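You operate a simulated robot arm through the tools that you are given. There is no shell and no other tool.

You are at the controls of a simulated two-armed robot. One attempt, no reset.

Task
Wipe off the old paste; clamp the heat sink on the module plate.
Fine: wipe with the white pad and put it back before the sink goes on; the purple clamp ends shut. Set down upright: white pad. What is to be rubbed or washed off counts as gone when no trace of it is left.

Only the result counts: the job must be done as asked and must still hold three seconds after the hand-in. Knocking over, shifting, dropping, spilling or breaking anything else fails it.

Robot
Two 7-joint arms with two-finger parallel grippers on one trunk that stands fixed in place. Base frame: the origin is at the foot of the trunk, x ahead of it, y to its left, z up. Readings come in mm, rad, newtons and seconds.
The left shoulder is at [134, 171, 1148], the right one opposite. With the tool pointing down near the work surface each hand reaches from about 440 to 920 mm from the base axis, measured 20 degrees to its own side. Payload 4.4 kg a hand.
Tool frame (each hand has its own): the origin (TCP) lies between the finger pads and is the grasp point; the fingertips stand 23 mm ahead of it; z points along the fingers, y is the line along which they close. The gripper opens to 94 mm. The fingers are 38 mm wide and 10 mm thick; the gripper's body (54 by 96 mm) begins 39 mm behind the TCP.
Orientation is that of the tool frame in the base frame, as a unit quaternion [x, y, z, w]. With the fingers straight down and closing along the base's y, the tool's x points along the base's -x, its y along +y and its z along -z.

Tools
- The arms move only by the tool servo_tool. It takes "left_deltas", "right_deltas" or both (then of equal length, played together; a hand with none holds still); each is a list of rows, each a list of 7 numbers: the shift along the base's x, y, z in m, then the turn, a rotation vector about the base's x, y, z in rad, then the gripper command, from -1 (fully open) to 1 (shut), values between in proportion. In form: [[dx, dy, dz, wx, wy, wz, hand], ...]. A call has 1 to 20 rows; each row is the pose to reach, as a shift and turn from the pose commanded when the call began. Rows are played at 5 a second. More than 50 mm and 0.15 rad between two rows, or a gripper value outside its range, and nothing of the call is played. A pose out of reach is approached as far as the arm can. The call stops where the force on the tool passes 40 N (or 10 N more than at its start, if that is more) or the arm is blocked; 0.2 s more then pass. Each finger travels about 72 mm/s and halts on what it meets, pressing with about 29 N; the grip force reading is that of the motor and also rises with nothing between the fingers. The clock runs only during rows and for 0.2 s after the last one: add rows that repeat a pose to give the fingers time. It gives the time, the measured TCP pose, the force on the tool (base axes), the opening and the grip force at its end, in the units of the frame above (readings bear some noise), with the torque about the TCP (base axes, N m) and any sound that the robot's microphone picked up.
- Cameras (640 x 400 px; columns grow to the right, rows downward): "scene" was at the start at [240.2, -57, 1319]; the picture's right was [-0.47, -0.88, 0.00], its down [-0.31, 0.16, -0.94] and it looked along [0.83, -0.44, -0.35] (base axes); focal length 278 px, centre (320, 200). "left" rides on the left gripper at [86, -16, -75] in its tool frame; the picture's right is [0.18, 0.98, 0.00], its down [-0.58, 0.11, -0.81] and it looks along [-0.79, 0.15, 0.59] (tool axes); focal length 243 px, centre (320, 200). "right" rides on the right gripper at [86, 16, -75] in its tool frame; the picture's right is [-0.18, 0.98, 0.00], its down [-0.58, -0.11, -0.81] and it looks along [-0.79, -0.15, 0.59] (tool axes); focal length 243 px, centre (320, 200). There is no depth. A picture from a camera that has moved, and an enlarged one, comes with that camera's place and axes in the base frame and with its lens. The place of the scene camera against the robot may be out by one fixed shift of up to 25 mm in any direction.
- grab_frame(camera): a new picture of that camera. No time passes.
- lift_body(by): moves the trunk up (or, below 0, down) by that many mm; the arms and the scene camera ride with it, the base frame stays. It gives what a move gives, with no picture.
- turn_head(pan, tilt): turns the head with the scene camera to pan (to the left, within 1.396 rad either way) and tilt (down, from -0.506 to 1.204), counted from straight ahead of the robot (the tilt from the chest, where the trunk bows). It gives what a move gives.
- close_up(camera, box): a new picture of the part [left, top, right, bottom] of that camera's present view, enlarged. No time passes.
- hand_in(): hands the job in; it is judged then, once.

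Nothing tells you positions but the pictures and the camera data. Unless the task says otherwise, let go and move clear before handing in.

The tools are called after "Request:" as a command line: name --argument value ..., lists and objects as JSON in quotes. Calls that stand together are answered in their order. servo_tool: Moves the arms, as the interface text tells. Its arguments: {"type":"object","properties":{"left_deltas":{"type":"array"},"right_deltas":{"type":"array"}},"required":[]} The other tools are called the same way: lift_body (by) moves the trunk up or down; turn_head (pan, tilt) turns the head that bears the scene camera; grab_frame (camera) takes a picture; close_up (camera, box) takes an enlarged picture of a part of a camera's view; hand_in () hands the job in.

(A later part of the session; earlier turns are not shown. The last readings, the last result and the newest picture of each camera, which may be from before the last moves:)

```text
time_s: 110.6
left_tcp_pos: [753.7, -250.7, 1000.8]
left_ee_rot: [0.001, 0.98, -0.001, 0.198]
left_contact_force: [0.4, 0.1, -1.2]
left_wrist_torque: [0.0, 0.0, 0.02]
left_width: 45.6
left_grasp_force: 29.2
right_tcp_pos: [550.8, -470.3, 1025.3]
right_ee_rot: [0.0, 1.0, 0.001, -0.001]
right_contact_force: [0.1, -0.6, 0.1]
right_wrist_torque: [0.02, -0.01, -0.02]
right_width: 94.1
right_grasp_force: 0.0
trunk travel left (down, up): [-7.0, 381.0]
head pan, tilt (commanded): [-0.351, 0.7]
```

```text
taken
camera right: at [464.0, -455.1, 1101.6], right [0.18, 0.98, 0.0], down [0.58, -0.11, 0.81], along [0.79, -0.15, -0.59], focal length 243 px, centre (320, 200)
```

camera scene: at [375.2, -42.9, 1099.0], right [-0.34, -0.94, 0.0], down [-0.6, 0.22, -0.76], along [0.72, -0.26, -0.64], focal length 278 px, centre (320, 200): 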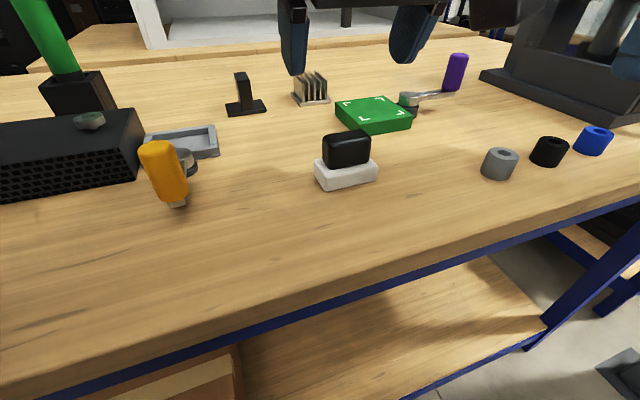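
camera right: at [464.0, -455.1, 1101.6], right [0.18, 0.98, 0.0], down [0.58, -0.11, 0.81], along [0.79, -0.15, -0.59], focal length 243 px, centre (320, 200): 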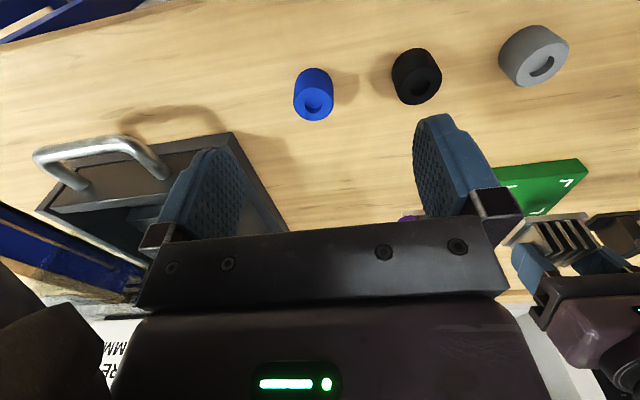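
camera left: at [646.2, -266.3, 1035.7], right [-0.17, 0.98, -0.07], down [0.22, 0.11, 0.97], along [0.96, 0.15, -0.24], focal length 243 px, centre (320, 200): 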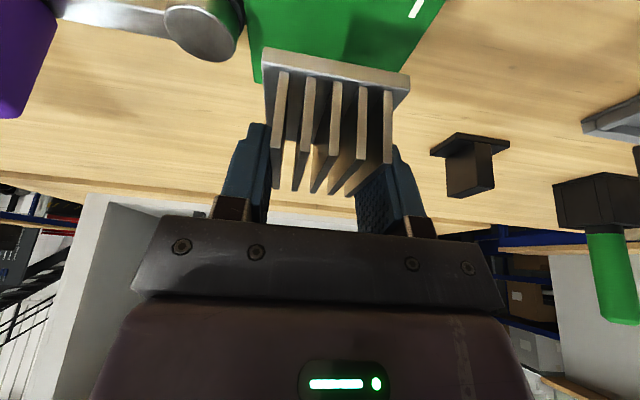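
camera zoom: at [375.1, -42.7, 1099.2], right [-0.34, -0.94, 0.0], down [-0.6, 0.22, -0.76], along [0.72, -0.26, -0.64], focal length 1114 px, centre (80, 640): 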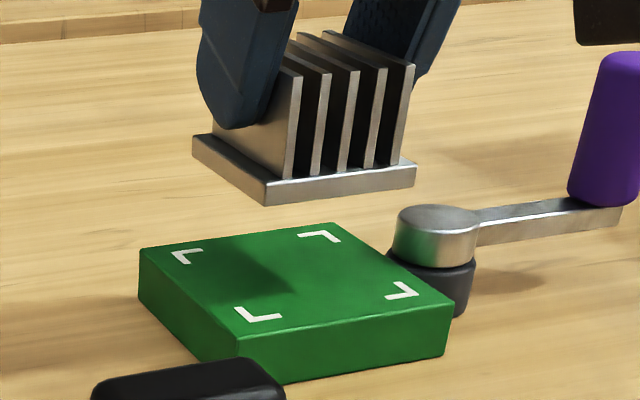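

Aligned above the plate. Lowering to just above it and checking alignment with the corner marks.

Request:
servo_tool --left_deltas '[[0.0, 0.0, -0.015, 0, 0, 0, 1], [0.0, 0.0, -0.028, 0, 0, 0, 1], [0.0, 0.0, -0.036, 0, 0, 0, 1], [0.0, 0.0, -0.036, 0, 0, 0, 1]]'

Request:
close_up --camera "scene" --box '[310, 60, 440, 141]'

Request:
close_up --camera "left" --box '[220, 0, 460, 150]'

```text
time_s: 111.6
left_tcp_pos: [754.2, -249.0, 965.6]
left_ee_rot: [0.0, 0.98, 0.0, 0.199]
left_contact_force: [-0.3, 0.3, -1.0]
left_wrist_torque: [-0.03, 0.0, 0.03]
left_width: 45.7
left_grasp_force: 29.0
right_tcp_pos: [550.7, -471.8, 1025.7]
right_ee_rot: [0.0, 1.0, 0.0, 0.0]
right_contact_force: [0.0, 0.5, -0.1]
right_wrist_torque: [0.0, -0.01, -0.01]
right_width: 93.9
right_grasp_force: 0.0
trunk travel left (down, up): [-7.0, 381.0]
head pan, tilt (commanded): [-0.351, 0.7]
```

```text
4.92 times, centred on (375, 100) of scene
camera zoom: at [375.0, -42.8, 1099.2], right [-0.34, -0.94, 0.0], down [-0.6, 0.22, -0.76], along [0.72, -0.26, -0.64], focal length 1371 px, centre (49, 690)
```

zoom: 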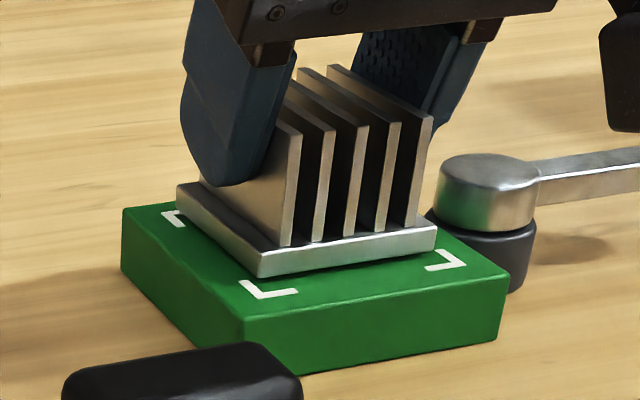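

```text
2.67 times, centred on (340, 75) of left
camera zoom: at [647.0, -265.3, 1000.4], right [-0.17, 0.98, -0.07], down [0.22, 0.11, 0.97], along [0.96, 0.15, -0.24], focal length 647 px, centre (267, 533)
```

zoom: 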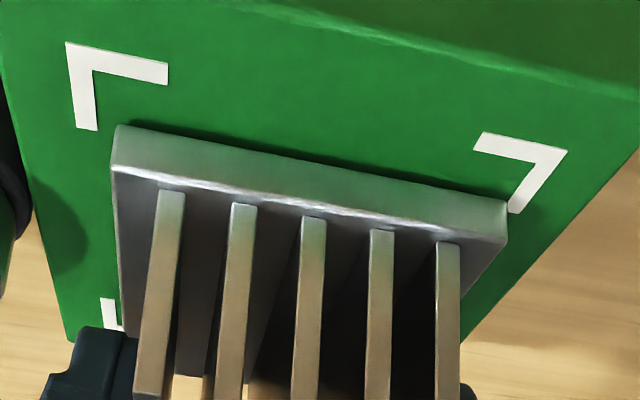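

Alignment is within about a millimetre of the mark centre. Lowering to contact.

Request:
servo_tool --left_deltas '[[0.0, -0.0005, -0.0015, 0, 0, 0, 1], [0.0, -0.0005, -0.003, 0, 0, 0, 1], [0.0, -0.0005, -0.004, 0, 0, 0, 1], [0.0, -0.0005, -0.005, 0, 0, 0, 1], [0.0, -0.0005, -0.005, 0, 0, 0, 1]]'

Request:
close_up --camera "scene" --box '[310, 60, 440, 141]'

```text
time_s: 112.8
left_tcp_pos: [754.4, -251.3, 963.4]
left_ee_rot: [-0.001, 0.98, -0.001, 0.201]
left_contact_force: [6.8, -1.8, 17.1]
left_wrist_torque: [0.05, 0.09, -0.01]
left_width: 45.7
left_grasp_force: 29.0
right_tcp_pos: [549.7, -472.4, 1026.6]
right_ee_rot: [0.001, 1.0, 0.0, 0.0]
right_contact_force: [-0.9, -0.7, 0.5]
right_wrist_torque: [0.0, 0.01, 0.05]
right_width: 94.1
right_grasp_force: 0.1
trunk travel left (down, up): [-7.0, 381.0]
head pan, tilt (commanded): [-0.351, 0.7]
```

```text
4.92 times, centred on (375, 100) of scene
camera zoom: at [374.1, -42.6, 1099.8], right [-0.34, -0.94, 0.0], down [-0.6, 0.22, -0.77], along [0.72, -0.26, -0.64], focal length 1371 px, centre (49, 690)
```

zoom: 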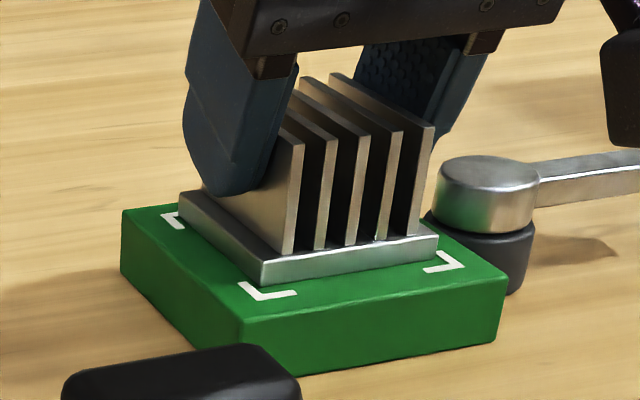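

Sink is seated on the plate within the marks. I'll ease the pressure, open only slightly (the clamp post is close), and rise straight up.

Request:
servo_tool --left_deltas '[[0.0, 0.0, 0.0015, 0, 0, 0, 1], [0.0, 0.0, 0.0018, 0, 0, 0, 0.0], [0.0, 0.0, 0.0018, 0, 0, 0, -0.25], [0.0, 0.0, 0.0018, 0, 0, 0, -0.3], [0.0, 0.0, 0.0018, 0, 0, 0, -0.3]]'

Request:
close_up --camera "scene" --box '[310, 60, 440, 141]'

```text
time_s: 114.0
left_tcp_pos: [753.7, -250.2, 961.9]
left_ee_rot: [0.0, 0.98, 0.0, 0.199]
left_contact_force: [-0.7, -0.1, -0.5]
left_wrist_torque: [0.0, 0.01, -0.02]
left_width: 61.1
left_grasp_force: 0.1
right_tcp_pos: [549.3, -471.0, 1025.6]
right_ee_rot: [0.0, 1.0, 0.0, -0.001]
right_contact_force: [0.3, -0.3, 0.0]
right_wrist_torque: [-0.03, 0.01, 0.02]
right_width: 94.1
right_grasp_force: 0.1
trunk travel left (down, up): [-7.0, 381.0]
head pan, tilt (commanded): [-0.351, 0.7]
```

```text
4.92 times, centred on (375, 100) of scene
camera zoom: at [375.0, -42.8, 1099.2], right [-0.34, -0.94, 0.0], down [-0.6, 0.22, -0.76], along [0.72, -0.26, -0.64], focal length 1371 px, centre (49, 690)
```

zoom: 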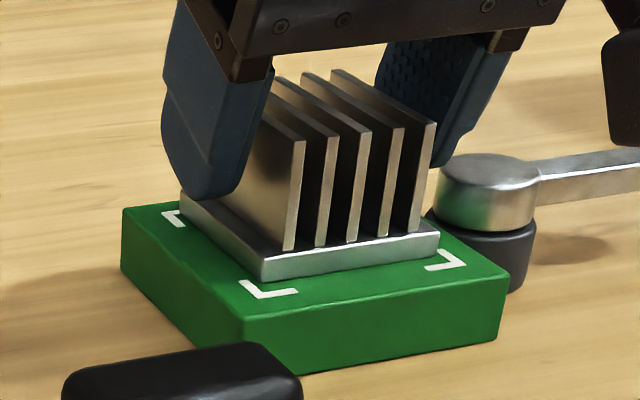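

Released cleanly. Rising straight up and retreating the left hand to its own side, un-tilting on the way.

Request:
servo_tool --left_deltas '[[0.0, 0.0, 0.02, 0, 0, 0, -0.3], [0.0, 0.0, 0.05, 0, 0, 0, -0.3], [0.0, 0.0, 0.09, 0, 0, 0, -0.3], [-0.02, 0.03, 0.11, 0, 0.1, 0, -0.5], [-0.04, 0.07, 0.12, 0, 0.2, 0, -1], [-0.06, 0.115, 0.12, 0, 0.3, 0, -1], [-0.08, 0.155, 0.12, 0, 0.4, 0, -1], [-0.1, 0.2, 0.12, 0, 0.4, 0, -1], [-0.12, 0.245, 0.12, 0, 0.4, 0, -1], [-0.14, 0.29, 0.12, 0, 0.4, 0, -1], [-0.15, 0.335, 0.12, 0, 0.4, 0, -1], [-0.15, 0.335, 0.12, 0, 0.4, 0, -1]]'

Request:
close_up --camera "scene" --box '[310, 50, 480, 156]'

Request:
grab_frame --camera "scene"

```text
time_s: 116.6
left_tcp_pos: [605.5, 87.2, 1082.4]
left_ee_rot: [0.001, 1.0, -0.001, 0.0]
left_contact_force: [0.2, 0.2, 0.1]
left_wrist_torque: [0.02, 0.02, -0.02]
left_width: 94.0
left_grasp_force: 0.1
right_tcp_pos: [549.5, -470.9, 1025.8]
right_ee_rot: [0.0, 1.0, 0.0, -0.001]
right_contact_force: [-0.9, 1.1, 0.8]
right_wrist_torque: [-0.03, -0.03, 0.03]
right_width: 94.2
right_grasp_force: 0.0
trunk travel left (down, up): [-7.0, 381.0]
head pan, tilt (commanded): [-0.351, 0.7]
```

```text
3.76 times, centred on (395, 103) of scene
camera zoom: at [375.1, -42.3, 1099.1], right [-0.34, -0.94, 0.0], down [-0.6, 0.22, -0.76], along [0.72, -0.26, -0.64], focal length 1048 px, centre (38, 565)
```

zoom: 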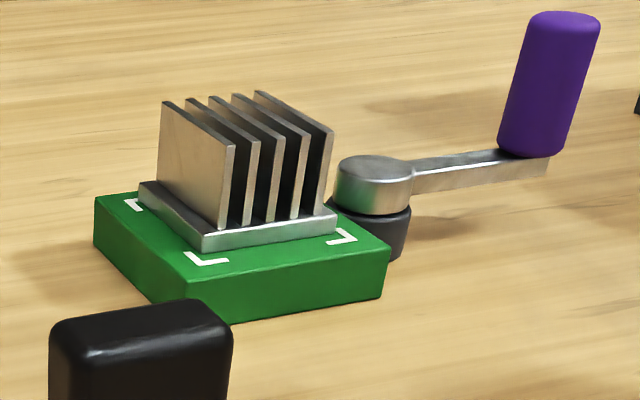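

```text
taken
camera scene: at [375.1, -42.3, 1099.1], right [-0.34, -0.94, 0.0], down [-0.6, 0.22, -0.76], along [0.72, -0.26, -0.64], focal length 278 px, centre (320, 200)
```

scene: 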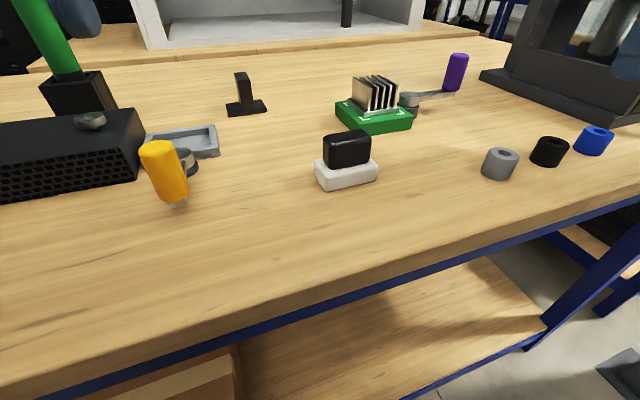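

Sink is in place and everything else is unmoved. Now the clamp: I'll bring the right hand to a viewing position in front of the purple lever.

Request:
servo_tool --right_deltas '[[0.023, 0.03, 0.01, 0, 0, 0, -1], [0.046, 0.06, 0.01, 0, 0, 0, -1], [0.069, 0.09, 0.01, 0, 0, 0, -1], [0.08, 0.12, 0.01, 0, 0, 0, -1], [0.08, 0.12, 0.01, 0, 0, 0, -1]]'

Request:
grab_frame --camera "right"

Request:
close_up --camera "right" --box '[220, 100, 420, 225]'

```text
time_s: 117.8
left_tcp_pos: [605.9, 86.3, 1081.7]
left_ee_rot: [0.0, 1.0, -0.001, 0.0]
left_contact_force: [0.0, -0.5, -0.7]
left_wrist_torque: [-0.01, -0.02, 0.02]
left_width: 94.0
left_grasp_force: 0.1
right_tcp_pos: [632.0, -352.5, 1038.4]
right_ee_rot: [0.0, 1.0, 0.0, -0.001]
right_contact_force: [-0.1, -0.8, -0.4]
right_wrist_torque: [0.0, -0.02, 0.0]
right_width: 94.2
right_grasp_force: 0.0
trunk travel left (down, up): [-7.0, 381.0]
head pan, tilt (commanded): [-0.351, 0.7]
```

```text
taken
camera right: at [545.0, -335.9, 1113.8], right [0.18, 0.98, 0.0], down [0.58, -0.11, 0.81], along [0.79, -0.15, -0.59], focal length 243 px, centre (320, 200)
```

right: 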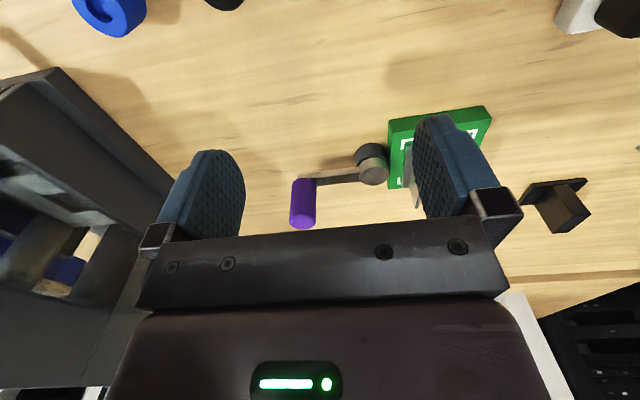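

```text
3.20 times, centred on (320, 162) of right
camera zoom: at [545.0, -335.9, 1113.8], right [0.18, 0.98, 0.0], down [0.58, -0.11, 0.81], along [0.79, -0.15, -0.59], focal length 776 px, centre (320, 320)
```

zoom: 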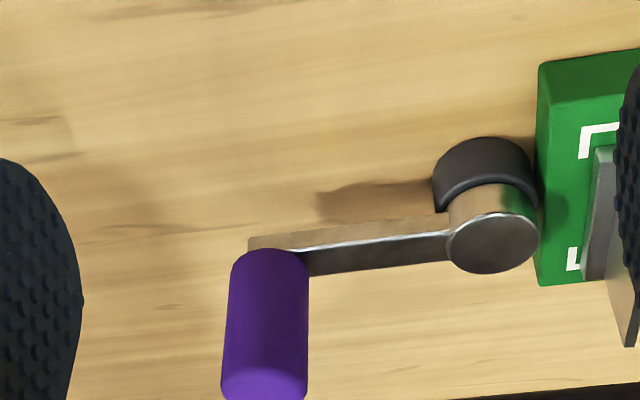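

Pivot is at about (753,−314) and the purple knob at (751.5,−392.7), z 933–985, radius ~13.5 mm. I'll position the right hand above the knob with a partly closed gripper.

Request:
servo_tool --right_deltas '[[0.03, -0.01, -0.003, 0, 0, 0, -0.28], [0.06, -0.02, -0.006, 0, 0, 0, -0.28], [0.09, -0.03, -0.01, 0, 0, 0, -0.28], [0.1195, -0.04, -0.015, 0, 0, 0, -0.28], [0.1195, -0.04, -0.015, 0, 0, 0, -0.28]]'

Request:
grab_frame --camera "right"

Request:
close_up --camera "scene" --box '[360, 20, 520, 120]'

```text
time_s: 119.0
left_tcp_pos: [604.9, 87.5, 1082.0]
left_ee_rot: [0.001, 1.0, -0.001, 0.001]
left_contact_force: [-0.2, 0.2, 0.4]
left_wrist_torque: [0.01, -0.03, -0.01]
left_width: 93.8
left_grasp_force: 0.0
right_tcp_pos: [749.7, -391.9, 1024.1]
right_ee_rot: [0.0, 1.0, 0.0, 0.0]
right_contact_force: [0.2, 0.0, 0.3]
right_wrist_torque: [-0.01, 0.02, -0.01]
right_width: 60.4
right_grasp_force: 0.1
trunk travel left (down, up): [-7.0, 381.0]
head pan, tilt (commanded): [-0.351, 0.7]
```

```text
taken
camera right: at [664.3, -375.8, 1100.0], right [0.18, 0.98, 0.0], down [0.58, -0.11, 0.81], along [0.79, -0.15, -0.59], focal length 243 px, centre (320, 200)
```

right: 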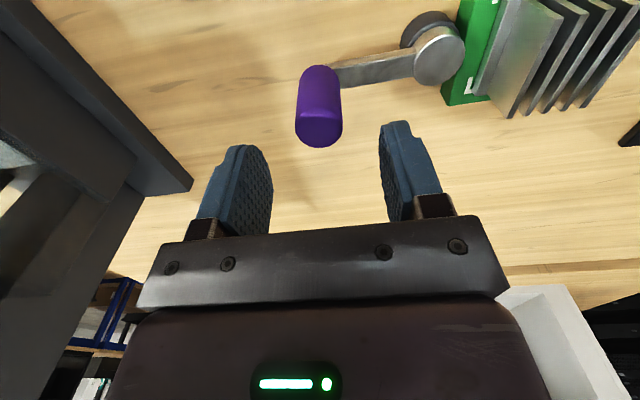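

```text
4.00 times, centred on (440, 70) of scene
camera zoom: at [374.9, -42.7, 1099.3], right [-0.34, -0.94, 0.0], down [-0.6, 0.22, -0.77], along [0.72, -0.26, -0.64], focal length 1114 px, centre (-160, 720)
```

zoom: 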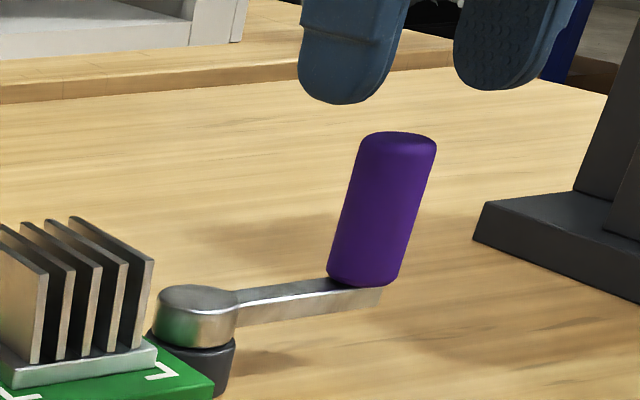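

Well aligned over the knob. Descending around it (fingertips staying above the arm), then gripping.

Request:
servo_tool --right_deltas '[[0.001, -0.0005, -0.02, 0, 0, 0, -0.28], [0.0018, -0.0008, -0.04, 0, 0, 0, -0.28], [0.0018, -0.0008, -0.055, 0, 0, 0, -0.28], [0.0018, -0.0008, -0.062, 0, 0, 0, -0.28], [0.0018, -0.0008, -0.062, 0, 0, 0, -0.28]]'

Request:
close_up --camera "scene" --box '[360, 20, 520, 120]'

Request:
grab_frame --camera "right"

```text
time_s: 120.2
left_tcp_pos: [606.3, 85.0, 1081.8]
left_ee_rot: [-0.001, 1.0, -0.001, 0.0]
left_contact_force: [0.4, -0.6, -0.2]
left_wrist_torque: [-0.01, 0.0, 0.0]
left_width: 93.8
left_grasp_force: 0.0
right_tcp_pos: [750.7, -392.0, 960.4]
right_ee_rot: [0.0, 1.0, 0.0, 0.0]
right_contact_force: [-1.1, 0.1, 0.3]
right_wrist_torque: [0.0, 0.0, -0.02]
right_width: 60.2
right_grasp_force: 0.0
trunk travel left (down, up): [-7.0, 381.0]
head pan, tilt (commanded): [-0.351, 0.7]
```

```text
4.00 times, centred on (440, 70) of scene
camera zoom: at [374.9, -42.8, 1099.2], right [-0.34, -0.94, 0.0], down [-0.6, 0.22, -0.76], along [0.72, -0.26, -0.64], focal length 1114 px, centre (-160, 720)
```

zoom: 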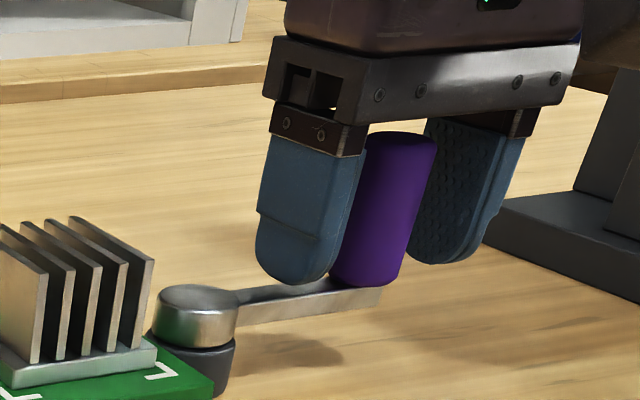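

```text
taken
camera right: at [665.1, -375.9, 1035.8], right [0.18, 0.98, 0.0], down [0.58, -0.11, 0.81], along [0.79, -0.15, -0.59], focal length 243 px, centre (320, 200)
```

right: 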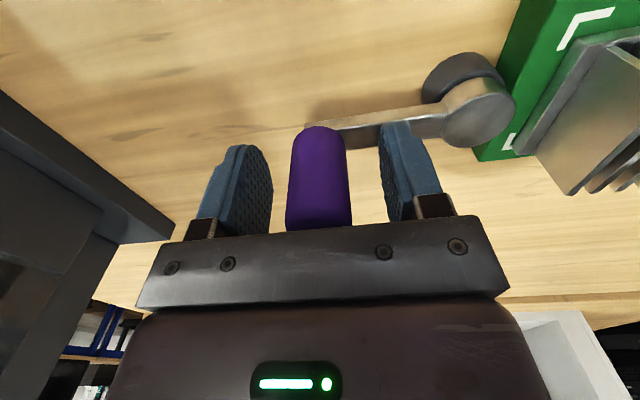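

The knob is centred between the fingers. Closing the right gripper on it.

Request:
servo_tool --right_deltas '[[0.0, 0.0, 0.0, 0, 0, 0, 0.2], [0.0, 0.0, 0.0, 0, 0, 0, 0.5], [0.0, 0.0, 0.0, 0, 0, 0, 1], [0.0, 0.0, 0.0, 0, 0, 0, 1]]'

```text
time_s: 121.2
left_tcp_pos: [605.3, 85.0, 1081.4]
left_ee_rot: [0.0, 1.0, 0.0, 0.0]
left_contact_force: [0.1, -0.3, -0.3]
left_wrist_torque: [0.01, -0.03, 0.0]
left_width: 93.9
left_grasp_force: 0.1
right_tcp_pos: [750.2, -392.1, 959.5]
right_ee_rot: [0.0, 1.0, -0.001, 0.0]
right_contact_force: [0.6, -4.6, 1.1]
right_wrist_torque: [0.73, 0.08, -0.03]
right_width: 27.3
right_grasp_force: 45.3
trunk travel left (down, up): [-7.0, 381.0]
head pan, tilt (commanded): [-0.351, 0.7]
```

Knob gripped (27.3 mm). A small test push away from the robot to see which way the lever turns.

Request:
servo_tool --right_deltas '[[0.003, 0.0, 0.0, 0, 0, 0, 1], [0.006, 0.0, 0.0, 0, 0, 0, 1], [0.008, 0.0, 0.0, 0, 0, 0, 1], [0.008, 0.0, 0.0, 0, 0, 0, 1]]'

Request:
close_up --camera "scene" --box '[360, 20, 520, 120]'

```text
time_s: 122.2
left_tcp_pos: [604.1, 85.5, 1080.7]
left_ee_rot: [0.001, 1.0, -0.001, 0.001]
left_contact_force: [0.1, 0.9, 0.1]
left_wrist_torque: [0.0, -0.01, 0.03]
left_width: 94.1
left_grasp_force: 0.1
right_tcp_pos: [757.6, -391.4, 959.6]
right_ee_rot: [0.001, 1.0, 0.0, -0.001]
right_contact_force: [-9.5, 0.9, 2.1]
right_wrist_torque: [0.84, 1.16, 0.56]
right_width: 27.5
right_grasp_force: 45.0
trunk travel left (down, up): [-7.0, 381.0]
head pan, tilt (commanded): [-0.351, 0.7]
```

```text
4.00 times, centred on (440, 70) of scene
camera zoom: at [374.1, -42.7, 1099.6], right [-0.34, -0.94, 0.0], down [-0.6, 0.22, -0.77], along [0.72, -0.26, -0.64], focal length 1114 px, centre (-160, 720)
```

zoom: 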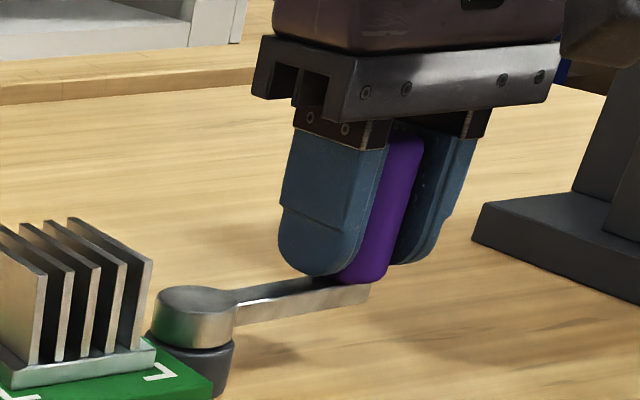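

The lever yields with ~10 N resistance in that direction. I'll follow the arc a bit further, turning the hand with the lever, and watch forces.

Request:
servo_tool --right_deltas '[[0.0063, 0.0008, 0.0, 0, 0, 0.09, 1], [0.013, 0.0023, 0.0, 0, 0, 0.17, 1], [0.0195, 0.0044, 0.0, 0, 0, 0.26, 1], [0.0195, 0.0044, 0.0, 0, 0, 0.26, 1]]'

Request:
close_up --camera "scene" --box '[360, 20, 520, 120]'

Request:
grab_frame --camera "right"

```text
time_s: 123.2
left_tcp_pos: [605.3, 87.5, 1082.4]
left_ee_rot: [0.0, 1.0, 0.0, 0.0]
left_contact_force: [-0.3, -0.1, 0.2]
left_wrist_torque: [-0.02, -0.02, 0.01]
left_width: 93.8
left_grasp_force: 0.1
right_tcp_pos: [777.5, -388.6, 958.9]
right_ee_rot: [-0.13, 0.991, 0.0, 0.0]
right_contact_force: [-6.5, 9.8, -2.3]
right_wrist_torque: [0.67, 1.07, 0.22]
right_width: 27.6
right_grasp_force: 44.7
trunk travel left (down, up): [-7.0, 381.0]
head pan, tilt (commanded): [-0.351, 0.7]
```

```text
4.00 times, centred on (440, 70) of scene
camera zoom: at [374.8, -42.2, 1099.3], right [-0.34, -0.94, 0.0], down [-0.6, 0.22, -0.77], along [0.72, -0.26, -0.64], focal length 1114 px, centre (-160, 720)
```

zoom: 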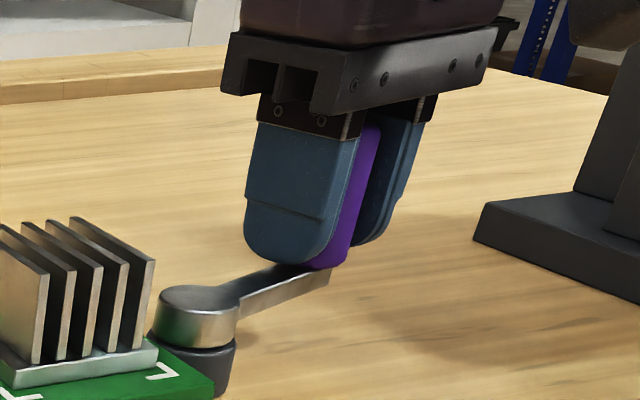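

```text
taken
camera right: at [690.8, -394.3, 1035.8], right [-0.08, 1.0, 0.0], down [0.59, 0.05, 0.81], along [0.8, 0.06, -0.59], focal length 243 px, centre (320, 200)
```

right: 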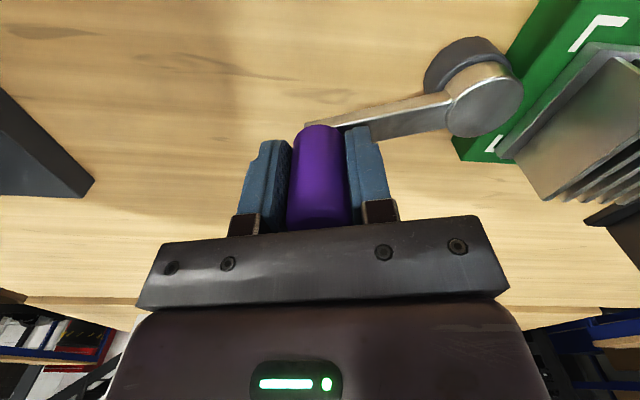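

The lever turns freely with moderate friction, and the post stays put. Continuing along the arc, watching for an end stop or sound.

Request:
servo_tool --right_deltas '[[0.0065, 0.003, 0.0, 0, 0, 0.09, 1], [0.0127, 0.006, 0.0, 0, 0, 0.18, 1], [0.0185, 0.0097, 0.0, 0, 0, 0.27, 1], [0.024, 0.0137, 0.0, 0, 0, 0.35, 1], [0.0292, 0.0183, 0.0, 0, 0, 0.44, 1], [0.0292, 0.0183, 0.0, 0, 0, 0.44, 1]]'

Request:
close_up --camera "scene" --box '[330, 20, 490, 120]'

```text
time_s: 123.6
left_tcp_pos: [605.5, 86.1, 1082.7]
left_ee_rot: [0.001, 1.0, 0.0, 0.001]
left_contact_force: [-0.2, 0.1, 0.3]
left_wrist_torque: [0.01, -0.01, -0.01]
left_width: 93.8
left_grasp_force: 0.1
right_tcp_pos: [778.8, -386.8, 960.2]
right_ee_rot: [-0.154, 0.988, -0.004, -0.005]
right_contact_force: [-4.0, 3.8, 11.4]
right_wrist_torque: [1.35, 1.57, 0.21]
right_width: 27.9
right_grasp_force: 44.9
trunk travel left (down, up): [-7.0, 381.0]
head pan, tilt (commanded): [-0.351, 0.7]
stopped in row 1 (right hand): the force on the tool passed its limit at 73 N (the readings are from after the stop); the commanded pose is now the measured one
```

```text
4.00 times, centred on (410, 70) of scene
camera zoom: at [373.9, -42.7, 1099.9], right [-0.34, -0.94, 0.0], down [-0.6, 0.22, -0.77], along [0.72, -0.26, -0.64], focal length 1114 px, centre (-40, 720)
```

zoom: 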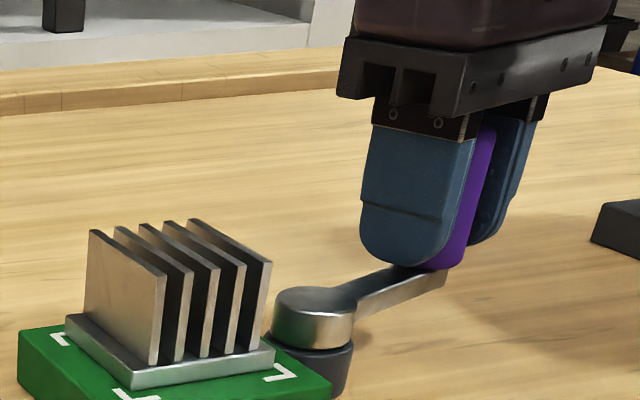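

There's a firm stop at ~20° that way, so shutting is probably the other direction. I'll reverse along the arc, 2 mm higher to keep the fingertips off the arm.

Request:
servo_tool --right_deltas '[[-0.003, -0.0015, 0.002, 0, 0, -0.04, 1], [-0.0069, -0.003, 0.002, 0, 0, -0.09, 1], [-0.0136, -0.0045, 0.002, 0, 0, -0.18, 1], [-0.0204, -0.0054, 0.002, 0, 0, -0.27, 1], [-0.0273, -0.0057, 0.002, 0, 0, -0.31, 1], [-0.0342, -0.0054, 0.002, 0, 0, -0.4, 1], [-0.041, -0.0045, 0.002, 0, 0, -0.48, 1], [-0.041, -0.0045, 0.002, 0, 0, -0.48, 1]]'

Request:
close_up --camera "scene" --box '[360, 20, 520, 120]'

Request:
grab_frame --camera "right"

```text
time_s: 125.0
left_tcp_pos: [608.5, 86.1, 1079.0]
left_ee_rot: [0.0, 1.0, 0.0, -0.002]
left_contact_force: [0.6, -0.3, -0.5]
left_wrist_torque: [0.01, 0.0, -0.02]
left_width: 94.0
left_grasp_force: 0.1
right_tcp_pos: [750.9, -391.8, 959.5]
right_ee_rot: [0.043, 0.999, -0.003, -0.002]
right_contact_force: [22.6, 14.0, -11.6]
right_wrist_torque: [1.47, -0.65, -0.04]
right_width: 27.5
right_grasp_force: 45.2
trunk travel left (down, up): [-7.0, 381.0]
head pan, tilt (commanded): [-0.351, 0.7]
stopped in row 7 (right hand): the force on the tool passed its limit at 66 N (the readings are from after the stop); the commanded pose is now the measured one
```

```text
4.00 times, centred on (440, 70) of scene
camera zoom: at [377.8, -42.3, 1097.9], right [-0.34, -0.94, 0.0], down [-0.61, 0.22, -0.76], along [0.72, -0.26, -0.65], focal length 1114 px, centre (-160, 720)
```

zoom: 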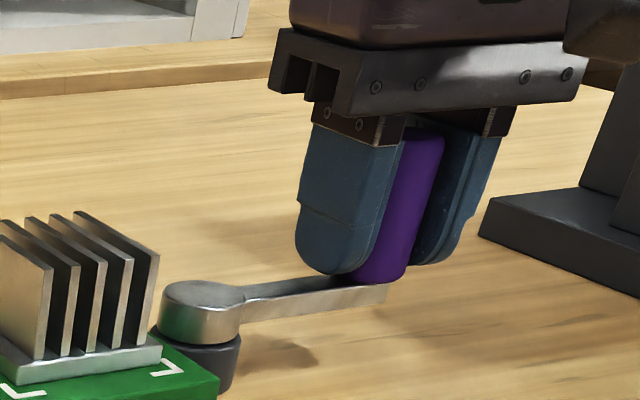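

```text
taken
camera right: at [667.4, -369.0, 1036.0], right [0.27, 0.96, 0.0], down [0.57, -0.15, 0.81], along [0.77, -0.22, -0.59], focal length 243 px, centre (320, 200)
```

right: 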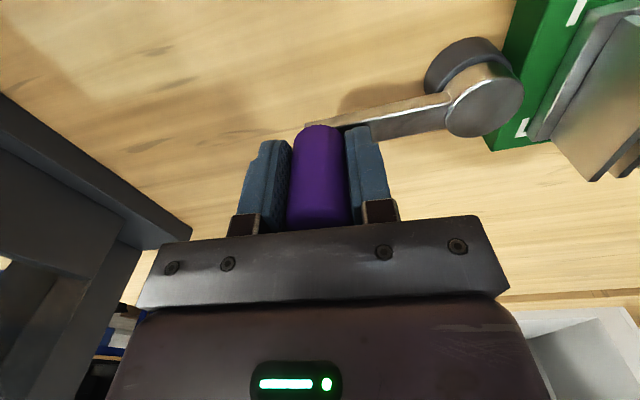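

The start angle is a hard stop in that direction, so shutting must be toward +x (away from the robot). I'll redo that sweep more slowly and slightly higher to see whether the earlier stop was a real end stop or just fingertip contact with the arm.

Request:
servo_tool --right_deltas '[[0.0015, 0.0, 0.002, 0, 0, 0.06, 1], [0.0045, -0.0001, 0.002, 0, 0, 0.12, 1], [0.0086, 0.0001, 0.002, 0, 0, 0.17, 1], [0.0127, 0.0006, 0.002, 0, 0, 0.226, 1], [0.0167, 0.0012, 0.002, 0, 0, 0.28, 1], [0.0207, 0.0021, 0.002, 0, 0, 0.33, 1], [0.0246, 0.0032, 0.002, 0, 0, 0.383, 1], [0.0246, 0.0032, 0.002, 0, 0, 0.383, 1]]'

Request:
close_up --camera "scene" --box '[340, 20, 500, 120]'

```text
time_s: 125.6
left_tcp_pos: [608.0, 86.3, 1078.5]
left_ee_rot: [0.002, 1.0, -0.001, 0.0]
left_contact_force: [0.5, 0.3, 0.0]
left_wrist_torque: [0.01, 0.02, 0.0]
left_width: 94.2
left_grasp_force: 0.2
right_tcp_pos: [753.1, -391.3, 961.0]
right_ee_rot: [-0.007, 1.0, -0.002, -0.005]
right_contact_force: [8.0, 13.6, -17.5]
right_wrist_torque: [1.31, -1.0, -0.08]
right_width: 27.8
right_grasp_force: 45.0
trunk travel left (down, up): [-7.0, 381.0]
head pan, tilt (commanded): [-0.351, 0.7]
stopped in row 2 (right hand): the force on the tool passed its limit at 42 N (the readings are from after the stop); the commanded pose is now the measured one
```

```text
4.00 times, centred on (420, 70) of scene
camera zoom: at [376.8, -42.6, 1098.5], right [-0.34, -0.94, 0.0], down [-0.61, 0.22, -0.76], along [0.72, -0.26, -0.65], focal length 1114 px, centre (-80, 720)
```

zoom: 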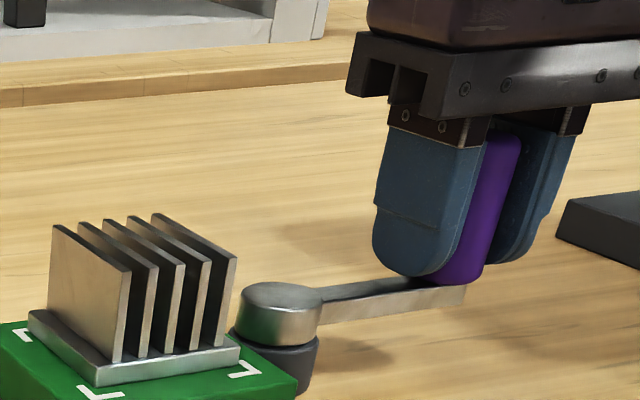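

Gripping tightly over-constrains the knob, so I'll release and instead cage it loosely with the fingers on its push sides. First, open and rise clear.

Request:
servo_tool --right_deltas '[[0.0, 0.0, 0.0, 0, 0, 0, 0.2], [0.0, 0.0, 0.0, 0, 0, 0, -0.28], [0.0, 0.0, 0.0, 0, 0, 0, -0.28], [0.0, 0.0, 0.02, 0, 0, 0, -0.28], [0.0, 0.0, 0.045, 0, 0, 0, -0.28], [0.0, 0.0, 0.068, 0, 0, 0, -0.28], [0.0, 0.0, 0.068, 0, 0, 0, -0.28]]'

Request:
close_up --camera "scene" --box '[340, 20, 500, 120]'

Request:
grab_frame --camera "right"

```text
time_s: 127.2
left_tcp_pos: [604.5, 85.7, 1082.0]
left_ee_rot: [0.001, 1.0, 0.001, 0.001]
left_contact_force: [-1.0, 0.5, -0.3]
left_wrist_torque: [0.02, -0.01, 0.02]
left_width: 94.1
left_grasp_force: 0.1
right_tcp_pos: [749.8, -392.8, 1029.6]
right_ee_rot: [-0.005, 1.0, -0.003, -0.004]
right_contact_force: [0.1, 0.1, 1.0]
right_wrist_torque: [0.02, 0.01, 0.0]
right_width: 60.0
right_grasp_force: 0.1
trunk travel left (down, up): [-7.0, 381.0]
head pan, tilt (commanded): [-0.351, 0.7]
```

```text
4.00 times, centred on (420, 70) of scene
camera zoom: at [375.2, -42.8, 1099.1], right [-0.34, -0.94, 0.0], down [-0.6, 0.22, -0.76], along [0.72, -0.26, -0.64], focal length 1114 px, centre (-80, 720)
```

zoom: 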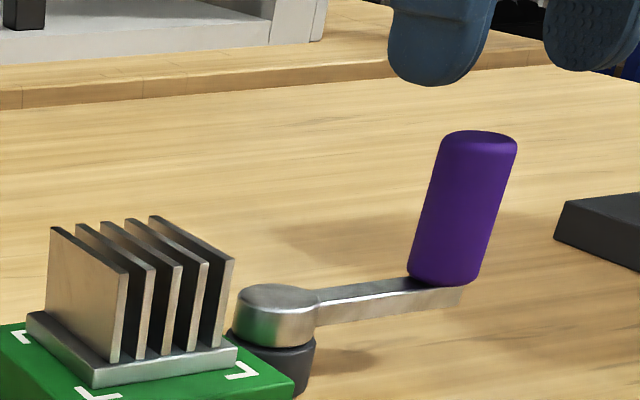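

```text
taken
camera right: at [663.9, -377.8, 1106.4], right [0.17, 0.98, -0.01], down [0.59, -0.1, 0.8], along [0.79, -0.14, -0.6], focal length 243 px, centre (320, 200)
```

right: 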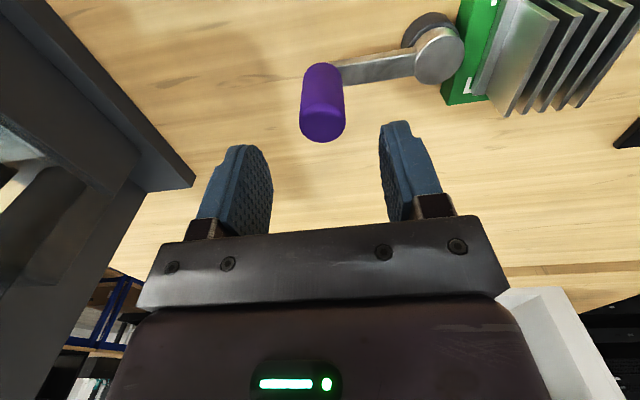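

The lever is back at its open position and the sink is undisturbed. I'll yaw the right hand by −90° above the knob so the fingers sit on its push sides.

Request:
servo_tool --right_deltas '[[0.0, 0.0, 0.0, 0, 0, -0.14, -0.28], [0.0, 0.0, 0.0, 0, 0, -0.28, -0.28], [0.0, 0.0, 0.0, 0, 0, -0.42, -0.28], [0.0, 0.0, 0.0, 0, 0, -0.56, -0.28], [0.0, 0.0, 0.0, 0, 0, -0.7, -0.28], [0.0, 0.0, 0.0, 0, 0, -0.84, -0.28], [0.0, 0.0, 0.0, 0, 0, -0.98, -0.28], [0.0, 0.0, 0.0, 0, 0, -1.12, -0.28], [0.0, 0.0, 0.0, 0, 0, -1.26, -0.28], [0.0, 0.0, 0.0, 0, 0, -1.4, -0.28], [0.0, 0.0, 0.0, 0, 0, -1.54, -0.28], [0.0, 0.0, 0.0, 0, 0, -1.58, -0.28], [0.0, 0.0, 0.0, 0, 0, -1.58, -0.28]]'

Request:
grab_frame --camera "right"

Request:
grab_frame --camera "scene"

```text
time_s: 130.0
left_tcp_pos: [605.3, 86.0, 1081.2]
left_ee_rot: [0.002, 1.0, 0.0, -0.001]
left_contact_force: [0.7, 0.3, 0.1]
left_wrist_torque: [0.01, 0.0, 0.01]
left_width: 93.9
left_grasp_force: 0.1
right_tcp_pos: [749.5, -392.1, 1030.3]
right_ee_rot: [0.706, 0.708, 0.001, -0.005]
right_contact_force: [-0.2, 1.2, 0.8]
right_wrist_torque: [-0.02, -0.03, 0.02]
right_width: 59.9
right_grasp_force: 0.2
trunk travel left (down, up): [-7.0, 381.0]
head pan, tilt (commanded): [-0.351, 0.7]
```

```text
taken
camera right: at [767.4, -307.7, 1107.1], right [0.98, -0.18, -0.01], down [-0.1, -0.59, 0.8], along [-0.15, -0.79, -0.6], focal length 243 px, centre (320, 200)
```

right: 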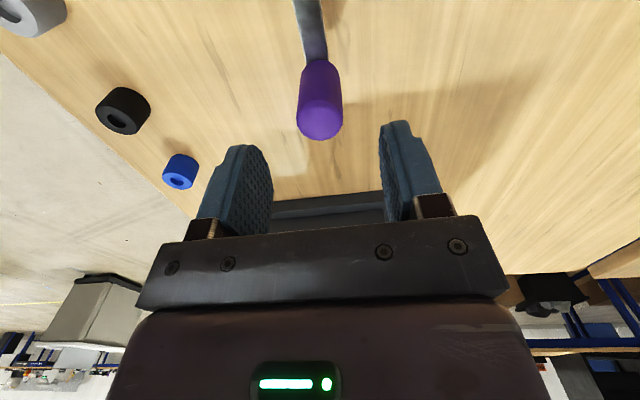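

```text
taken
camera scene: at [375.0, -42.8, 1099.2], right [-0.34, -0.94, 0.0], down [-0.6, 0.22, -0.76], along [0.72, -0.26, -0.64], focal length 278 px, centre (320, 200)
```

scene: 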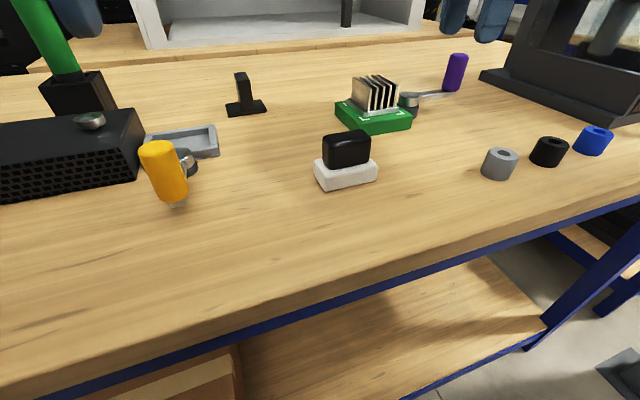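

Now the fingers are on the ±x sides of the knob. Descending to cage it, then narrowing to a loose fit.

Request:
servo_tool --right_deltas '[[0.001, 0.0, -0.025, 0, 0, 0, -0.28], [0.0015, 0.0, -0.05, 0, 0, 0, -0.28], [0.0015, 0.0, -0.065, 0, 0, 0, -0.28], [0.0015, 0.0, -0.074, 0, 0, 0, -0.28], [0.0015, 0.0, -0.074, 0, 0, 0, 0.0], [0.0015, 0.0, -0.074, 0, 0, 0, 0.25], [0.0015, 0.0, -0.074, 0, 0, 0, 0.25]]'

Request:
close_up --camera "scene" --box '[340, 20, 500, 120]'

Request:
grab_frame --camera "right"

```text
time_s: 131.6
left_tcp_pos: [605.8, 87.8, 1082.3]
left_ee_rot: [0.001, 1.0, 0.0, 0.0]
left_contact_force: [-0.4, -0.7, -1.0]
left_wrist_torque: [0.01, 0.0, -0.01]
left_width: 94.1
left_grasp_force: 0.0
right_tcp_pos: [751.9, -393.0, 955.5]
right_ee_rot: [0.707, 0.707, 0.0, -0.005]
right_contact_force: [-0.2, 0.1, 0.5]
right_wrist_torque: [-0.02, 0.0, 0.0]
right_width: 35.0
right_grasp_force: 0.1
trunk travel left (down, up): [-7.0, 381.0]
head pan, tilt (commanded): [-0.351, 0.7]
```

```text
4.00 times, centred on (420, 70) of scene
camera zoom: at [375.0, -42.8, 1099.2], right [-0.34, -0.94, 0.0], down [-0.6, 0.22, -0.76], along [0.72, -0.26, -0.64], focal length 1114 px, centre (-80, 720)
```

zoom: 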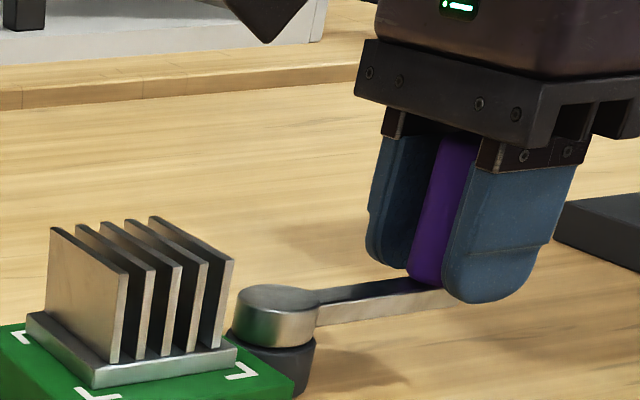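

```text
taken
camera right: at [768.6, -307.9, 1031.1], right [0.98, -0.18, -0.01], down [-0.1, -0.59, 0.8], along [-0.15, -0.79, -0.6], focal length 243 px, centre (320, 200)
```

right: 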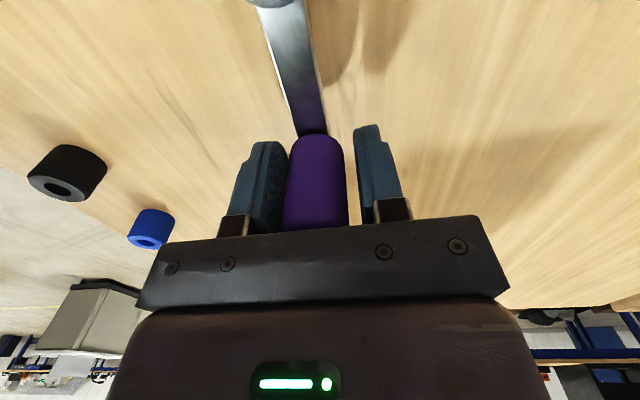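

The knob is loosely caged. Pushing along the arc toward +x in small steps with the hand following the lever's rotation.

Request:
servo_tool --right_deltas '[[0.005, 0.0002, 0.0, 0, 0, 0.04, 0.25], [0.0115, 0.0006, 0.0, 0, 0, 0.087, 0.25], [0.0182, 0.0019, 0.0, 0, 0, 0.175, 0.25], [0.0249, 0.0037, 0.0, 0, 0, 0.262, 0.25], [0.0249, 0.0037, 0.0, 0, 0, 0.262, 0.25]]'

Request:
close_up --camera "scene" --box '[340, 20, 500, 120]'

```text
time_s: 132.8
left_tcp_pos: [605.2, 85.8, 1081.2]
left_ee_rot: [0.001, 1.0, 0.0, 0.0]
left_contact_force: [-0.7, 0.8, 0.0]
left_wrist_torque: [0.0, -0.03, -0.03]
left_width: 94.1
left_grasp_force: 0.0
right_tcp_pos: [778.0, -388.6, 957.6]
right_ee_rot: [0.608, 0.794, 0.001, -0.005]
right_contact_force: [-0.5, -0.3, -1.1]
right_wrist_torque: [0.01, 0.0, -0.01]
right_width: 35.3
right_grasp_force: 0.0
trunk travel left (down, up): [-7.0, 381.0]
head pan, tilt (commanded): [-0.351, 0.7]
```

```text
4.00 times, centred on (420, 70) of scene
camera zoom: at [374.9, -42.7, 1099.3], right [-0.34, -0.94, 0.0], down [-0.6, 0.22, -0.77], along [0.72, -0.26, -0.64], focal length 1114 px, centre (-80, 720)
```

zoom: 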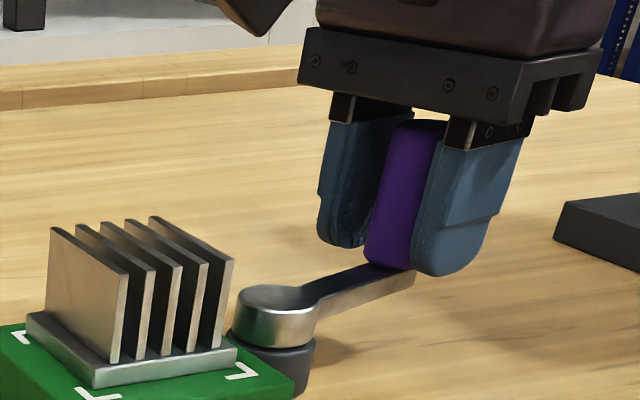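

The lever follows with almost no force. Continuing the sweep.

Request:
servo_tool --right_deltas '[[0.0053, 0.0017, 0.0, 0, 0, 0.087, 0.25], [0.0115, 0.0046, 0.0, 0, 0, 0.175, 0.25], [0.0175, 0.0081, 0.0, 0, 0, 0.262, 0.25], [0.0231, 0.0121, 0.0, 0, 0, 0.349, 0.25], [0.0284, 0.0165, 0.0, 0, 0, 0.436, 0.25], [0.0284, 0.0165, 0.0, 0, 0, 0.436, 0.25]]'

Request:
close_up --camera "scene" --box '[340, 20, 500, 120]'

Request:
grab_frame --camera "right"

```text
time_s: 134.2
left_tcp_pos: [604.6, 86.2, 1081.9]
left_ee_rot: [0.001, 1.0, 0.0, 0.001]
left_contact_force: [0.3, -0.3, -0.2]
left_wrist_torque: [0.01, 0.0, 0.02]
left_width: 94.0
left_grasp_force: 0.0
right_tcp_pos: [805.0, -373.5, 958.4]
right_ee_rot: [0.421, 0.907, -0.001, -0.005]
right_contact_force: [0.1, 0.2, -0.2]
right_wrist_torque: [0.02, -0.01, 0.01]
right_width: 35.4
right_grasp_force: 0.2
trunk travel left (down, up): [-7.0, 381.0]
head pan, tilt (commanded): [-0.351, 0.7]
```

```text
4.00 times, centred on (420, 70) of scene
camera zoom: at [374.9, -42.7, 1099.2], right [-0.34, -0.94, 0.0], down [-0.6, 0.22, -0.77], along [0.72, -0.26, -0.64], focal length 1114 px, centre (-80, 720)
```

zoom: 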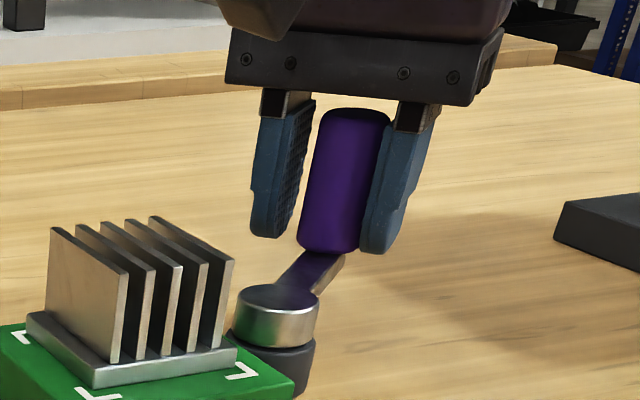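

```text
taken
camera right: at [762.7, -297.3, 1033.9], right [0.87, 0.49, -0.01], down [0.3, -0.52, 0.8], along [0.39, -0.7, -0.6], focal length 243 px, centre (320, 200)
```

right: 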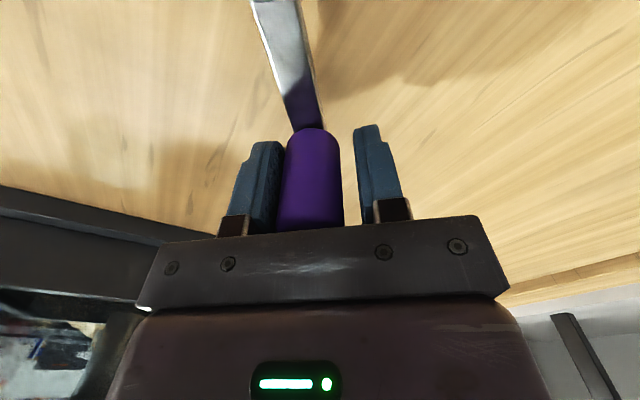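

Lever at ~40° and moving freely (the earlier stop was from the tight grip). Continuing.

Request:
servo_tool --right_deltas '[[0.0063, 0.0063, 0.0, 0, 0, 0.087, 0.25], [0.0106, 0.0116, 0.0, 0, 0, 0.175, 0.25], [0.0146, 0.0173, 0.0, 0, 0, 0.262, 0.25], [0.018, 0.0233, 0.0, 0, 0, 0.349, 0.25], [0.0209, 0.0295, 0.0, 0, 0, 0.436, 0.25], [0.0209, 0.0295, 0.0, 0, 0, 0.436, 0.25]]'

Request:
close_up --camera "scene" --box '[320, 20, 480, 120]'

```text
time_s: 135.6
left_tcp_pos: [604.9, 86.5, 1081.7]
left_ee_rot: [0.001, 1.0, 0.001, 0.0]
left_contact_force: [0.4, 0.5, 0.7]
left_wrist_torque: [0.02, 0.0, 0.02]
left_width: 93.9
left_grasp_force: 0.1
right_tcp_pos: [827.1, -341.9, 957.1]
right_ee_rot: [0.215, 0.977, -0.002, -0.005]
right_contact_force: [-0.6, -0.7, 0.4]
right_wrist_torque: [-0.01, 0.05, -0.02]
right_width: 35.0
right_grasp_force: 0.0
trunk travel left (down, up): [-7.0, 381.0]
head pan, tilt (commanded): [-0.351, 0.7]
```

```text
4.00 times, centred on (400, 70) of scene
camera zoom: at [374.9, -42.7, 1099.3], right [-0.34, -0.94, 0.0], down [-0.6, 0.22, -0.77], along [0.72, -0.26, -0.64], focal length 1114 px, centre (0, 720)
```

zoom: 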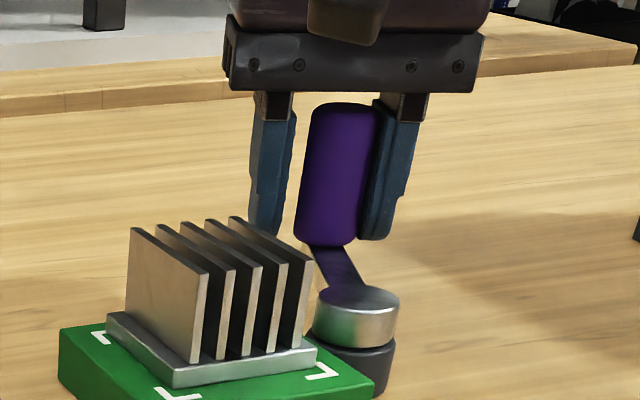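

At ~67° and still free. Continuing toward 90°, watching for the end stop.

Request:
servo_tool --right_deltas '[[0.0011, 0.0045, 0.0, 0, 0, 0.06, 0.25], [0.0029, 0.0112, 0.0, 0, 0, 0.145, 0.25], [0.0041, 0.0179, 0.0, 0, 0, 0.235, 0.25], [0.0046, 0.0248, 0.0, 0, 0, 0.32, 0.25], [0.0046, 0.0317, 0.0, 0, 0, 0.41, 0.25], [0.0046, 0.0317, 0.0, 0, 0, 0.41, 0.25]]'

Request:
close_up --camera "scene" --box '[320, 20, 480, 120]'

Request:
grab_frame --camera "right"

```text
time_s: 137.0
left_tcp_pos: [603.6, 83.3, 1082.1]
left_ee_rot: [0.001, 1.0, 0.001, 0.0]
left_contact_force: [0.2, -0.4, -0.1]
left_wrist_torque: [-0.02, -0.02, 0.03]
left_width: 93.9
left_grasp_force: 0.0
right_tcp_pos: [829.2, -316.0, 956.1]
right_ee_rot: [0.014, 1.0, -0.003, -0.005]
right_contact_force: [-19.1, -29.1, 0.9]
right_wrist_torque: [0.5, -0.25, -0.33]
right_width: 48.3
right_grasp_force: 15.1
trunk travel left (down, up): [-7.0, 381.0]
head pan, tilt (commanded): [-0.351, 0.7]
```

```text
4.00 times, centred on (400, 70) of scene
camera zoom: at [373.3, -45.2, 1099.8], right [-0.34, -0.94, 0.0], down [-0.6, 0.22, -0.77], along [0.72, -0.26, -0.64], focal length 1114 px, centre (0, 720)
```

zoom: 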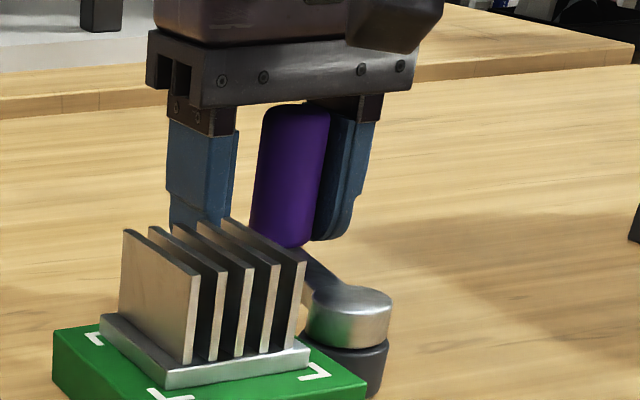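

```text
taken
camera right: at [744.4, -298.3, 1032.4], right [0.21, 0.98, -0.01], down [0.59, -0.12, 0.8], along [0.78, -0.17, -0.6], focal length 243 px, centre (320, 200)
```

right: 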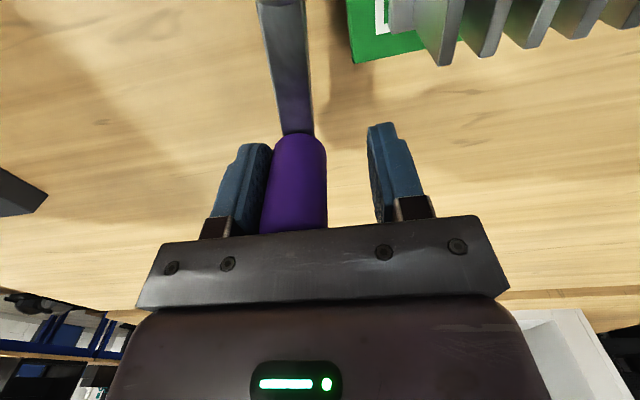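

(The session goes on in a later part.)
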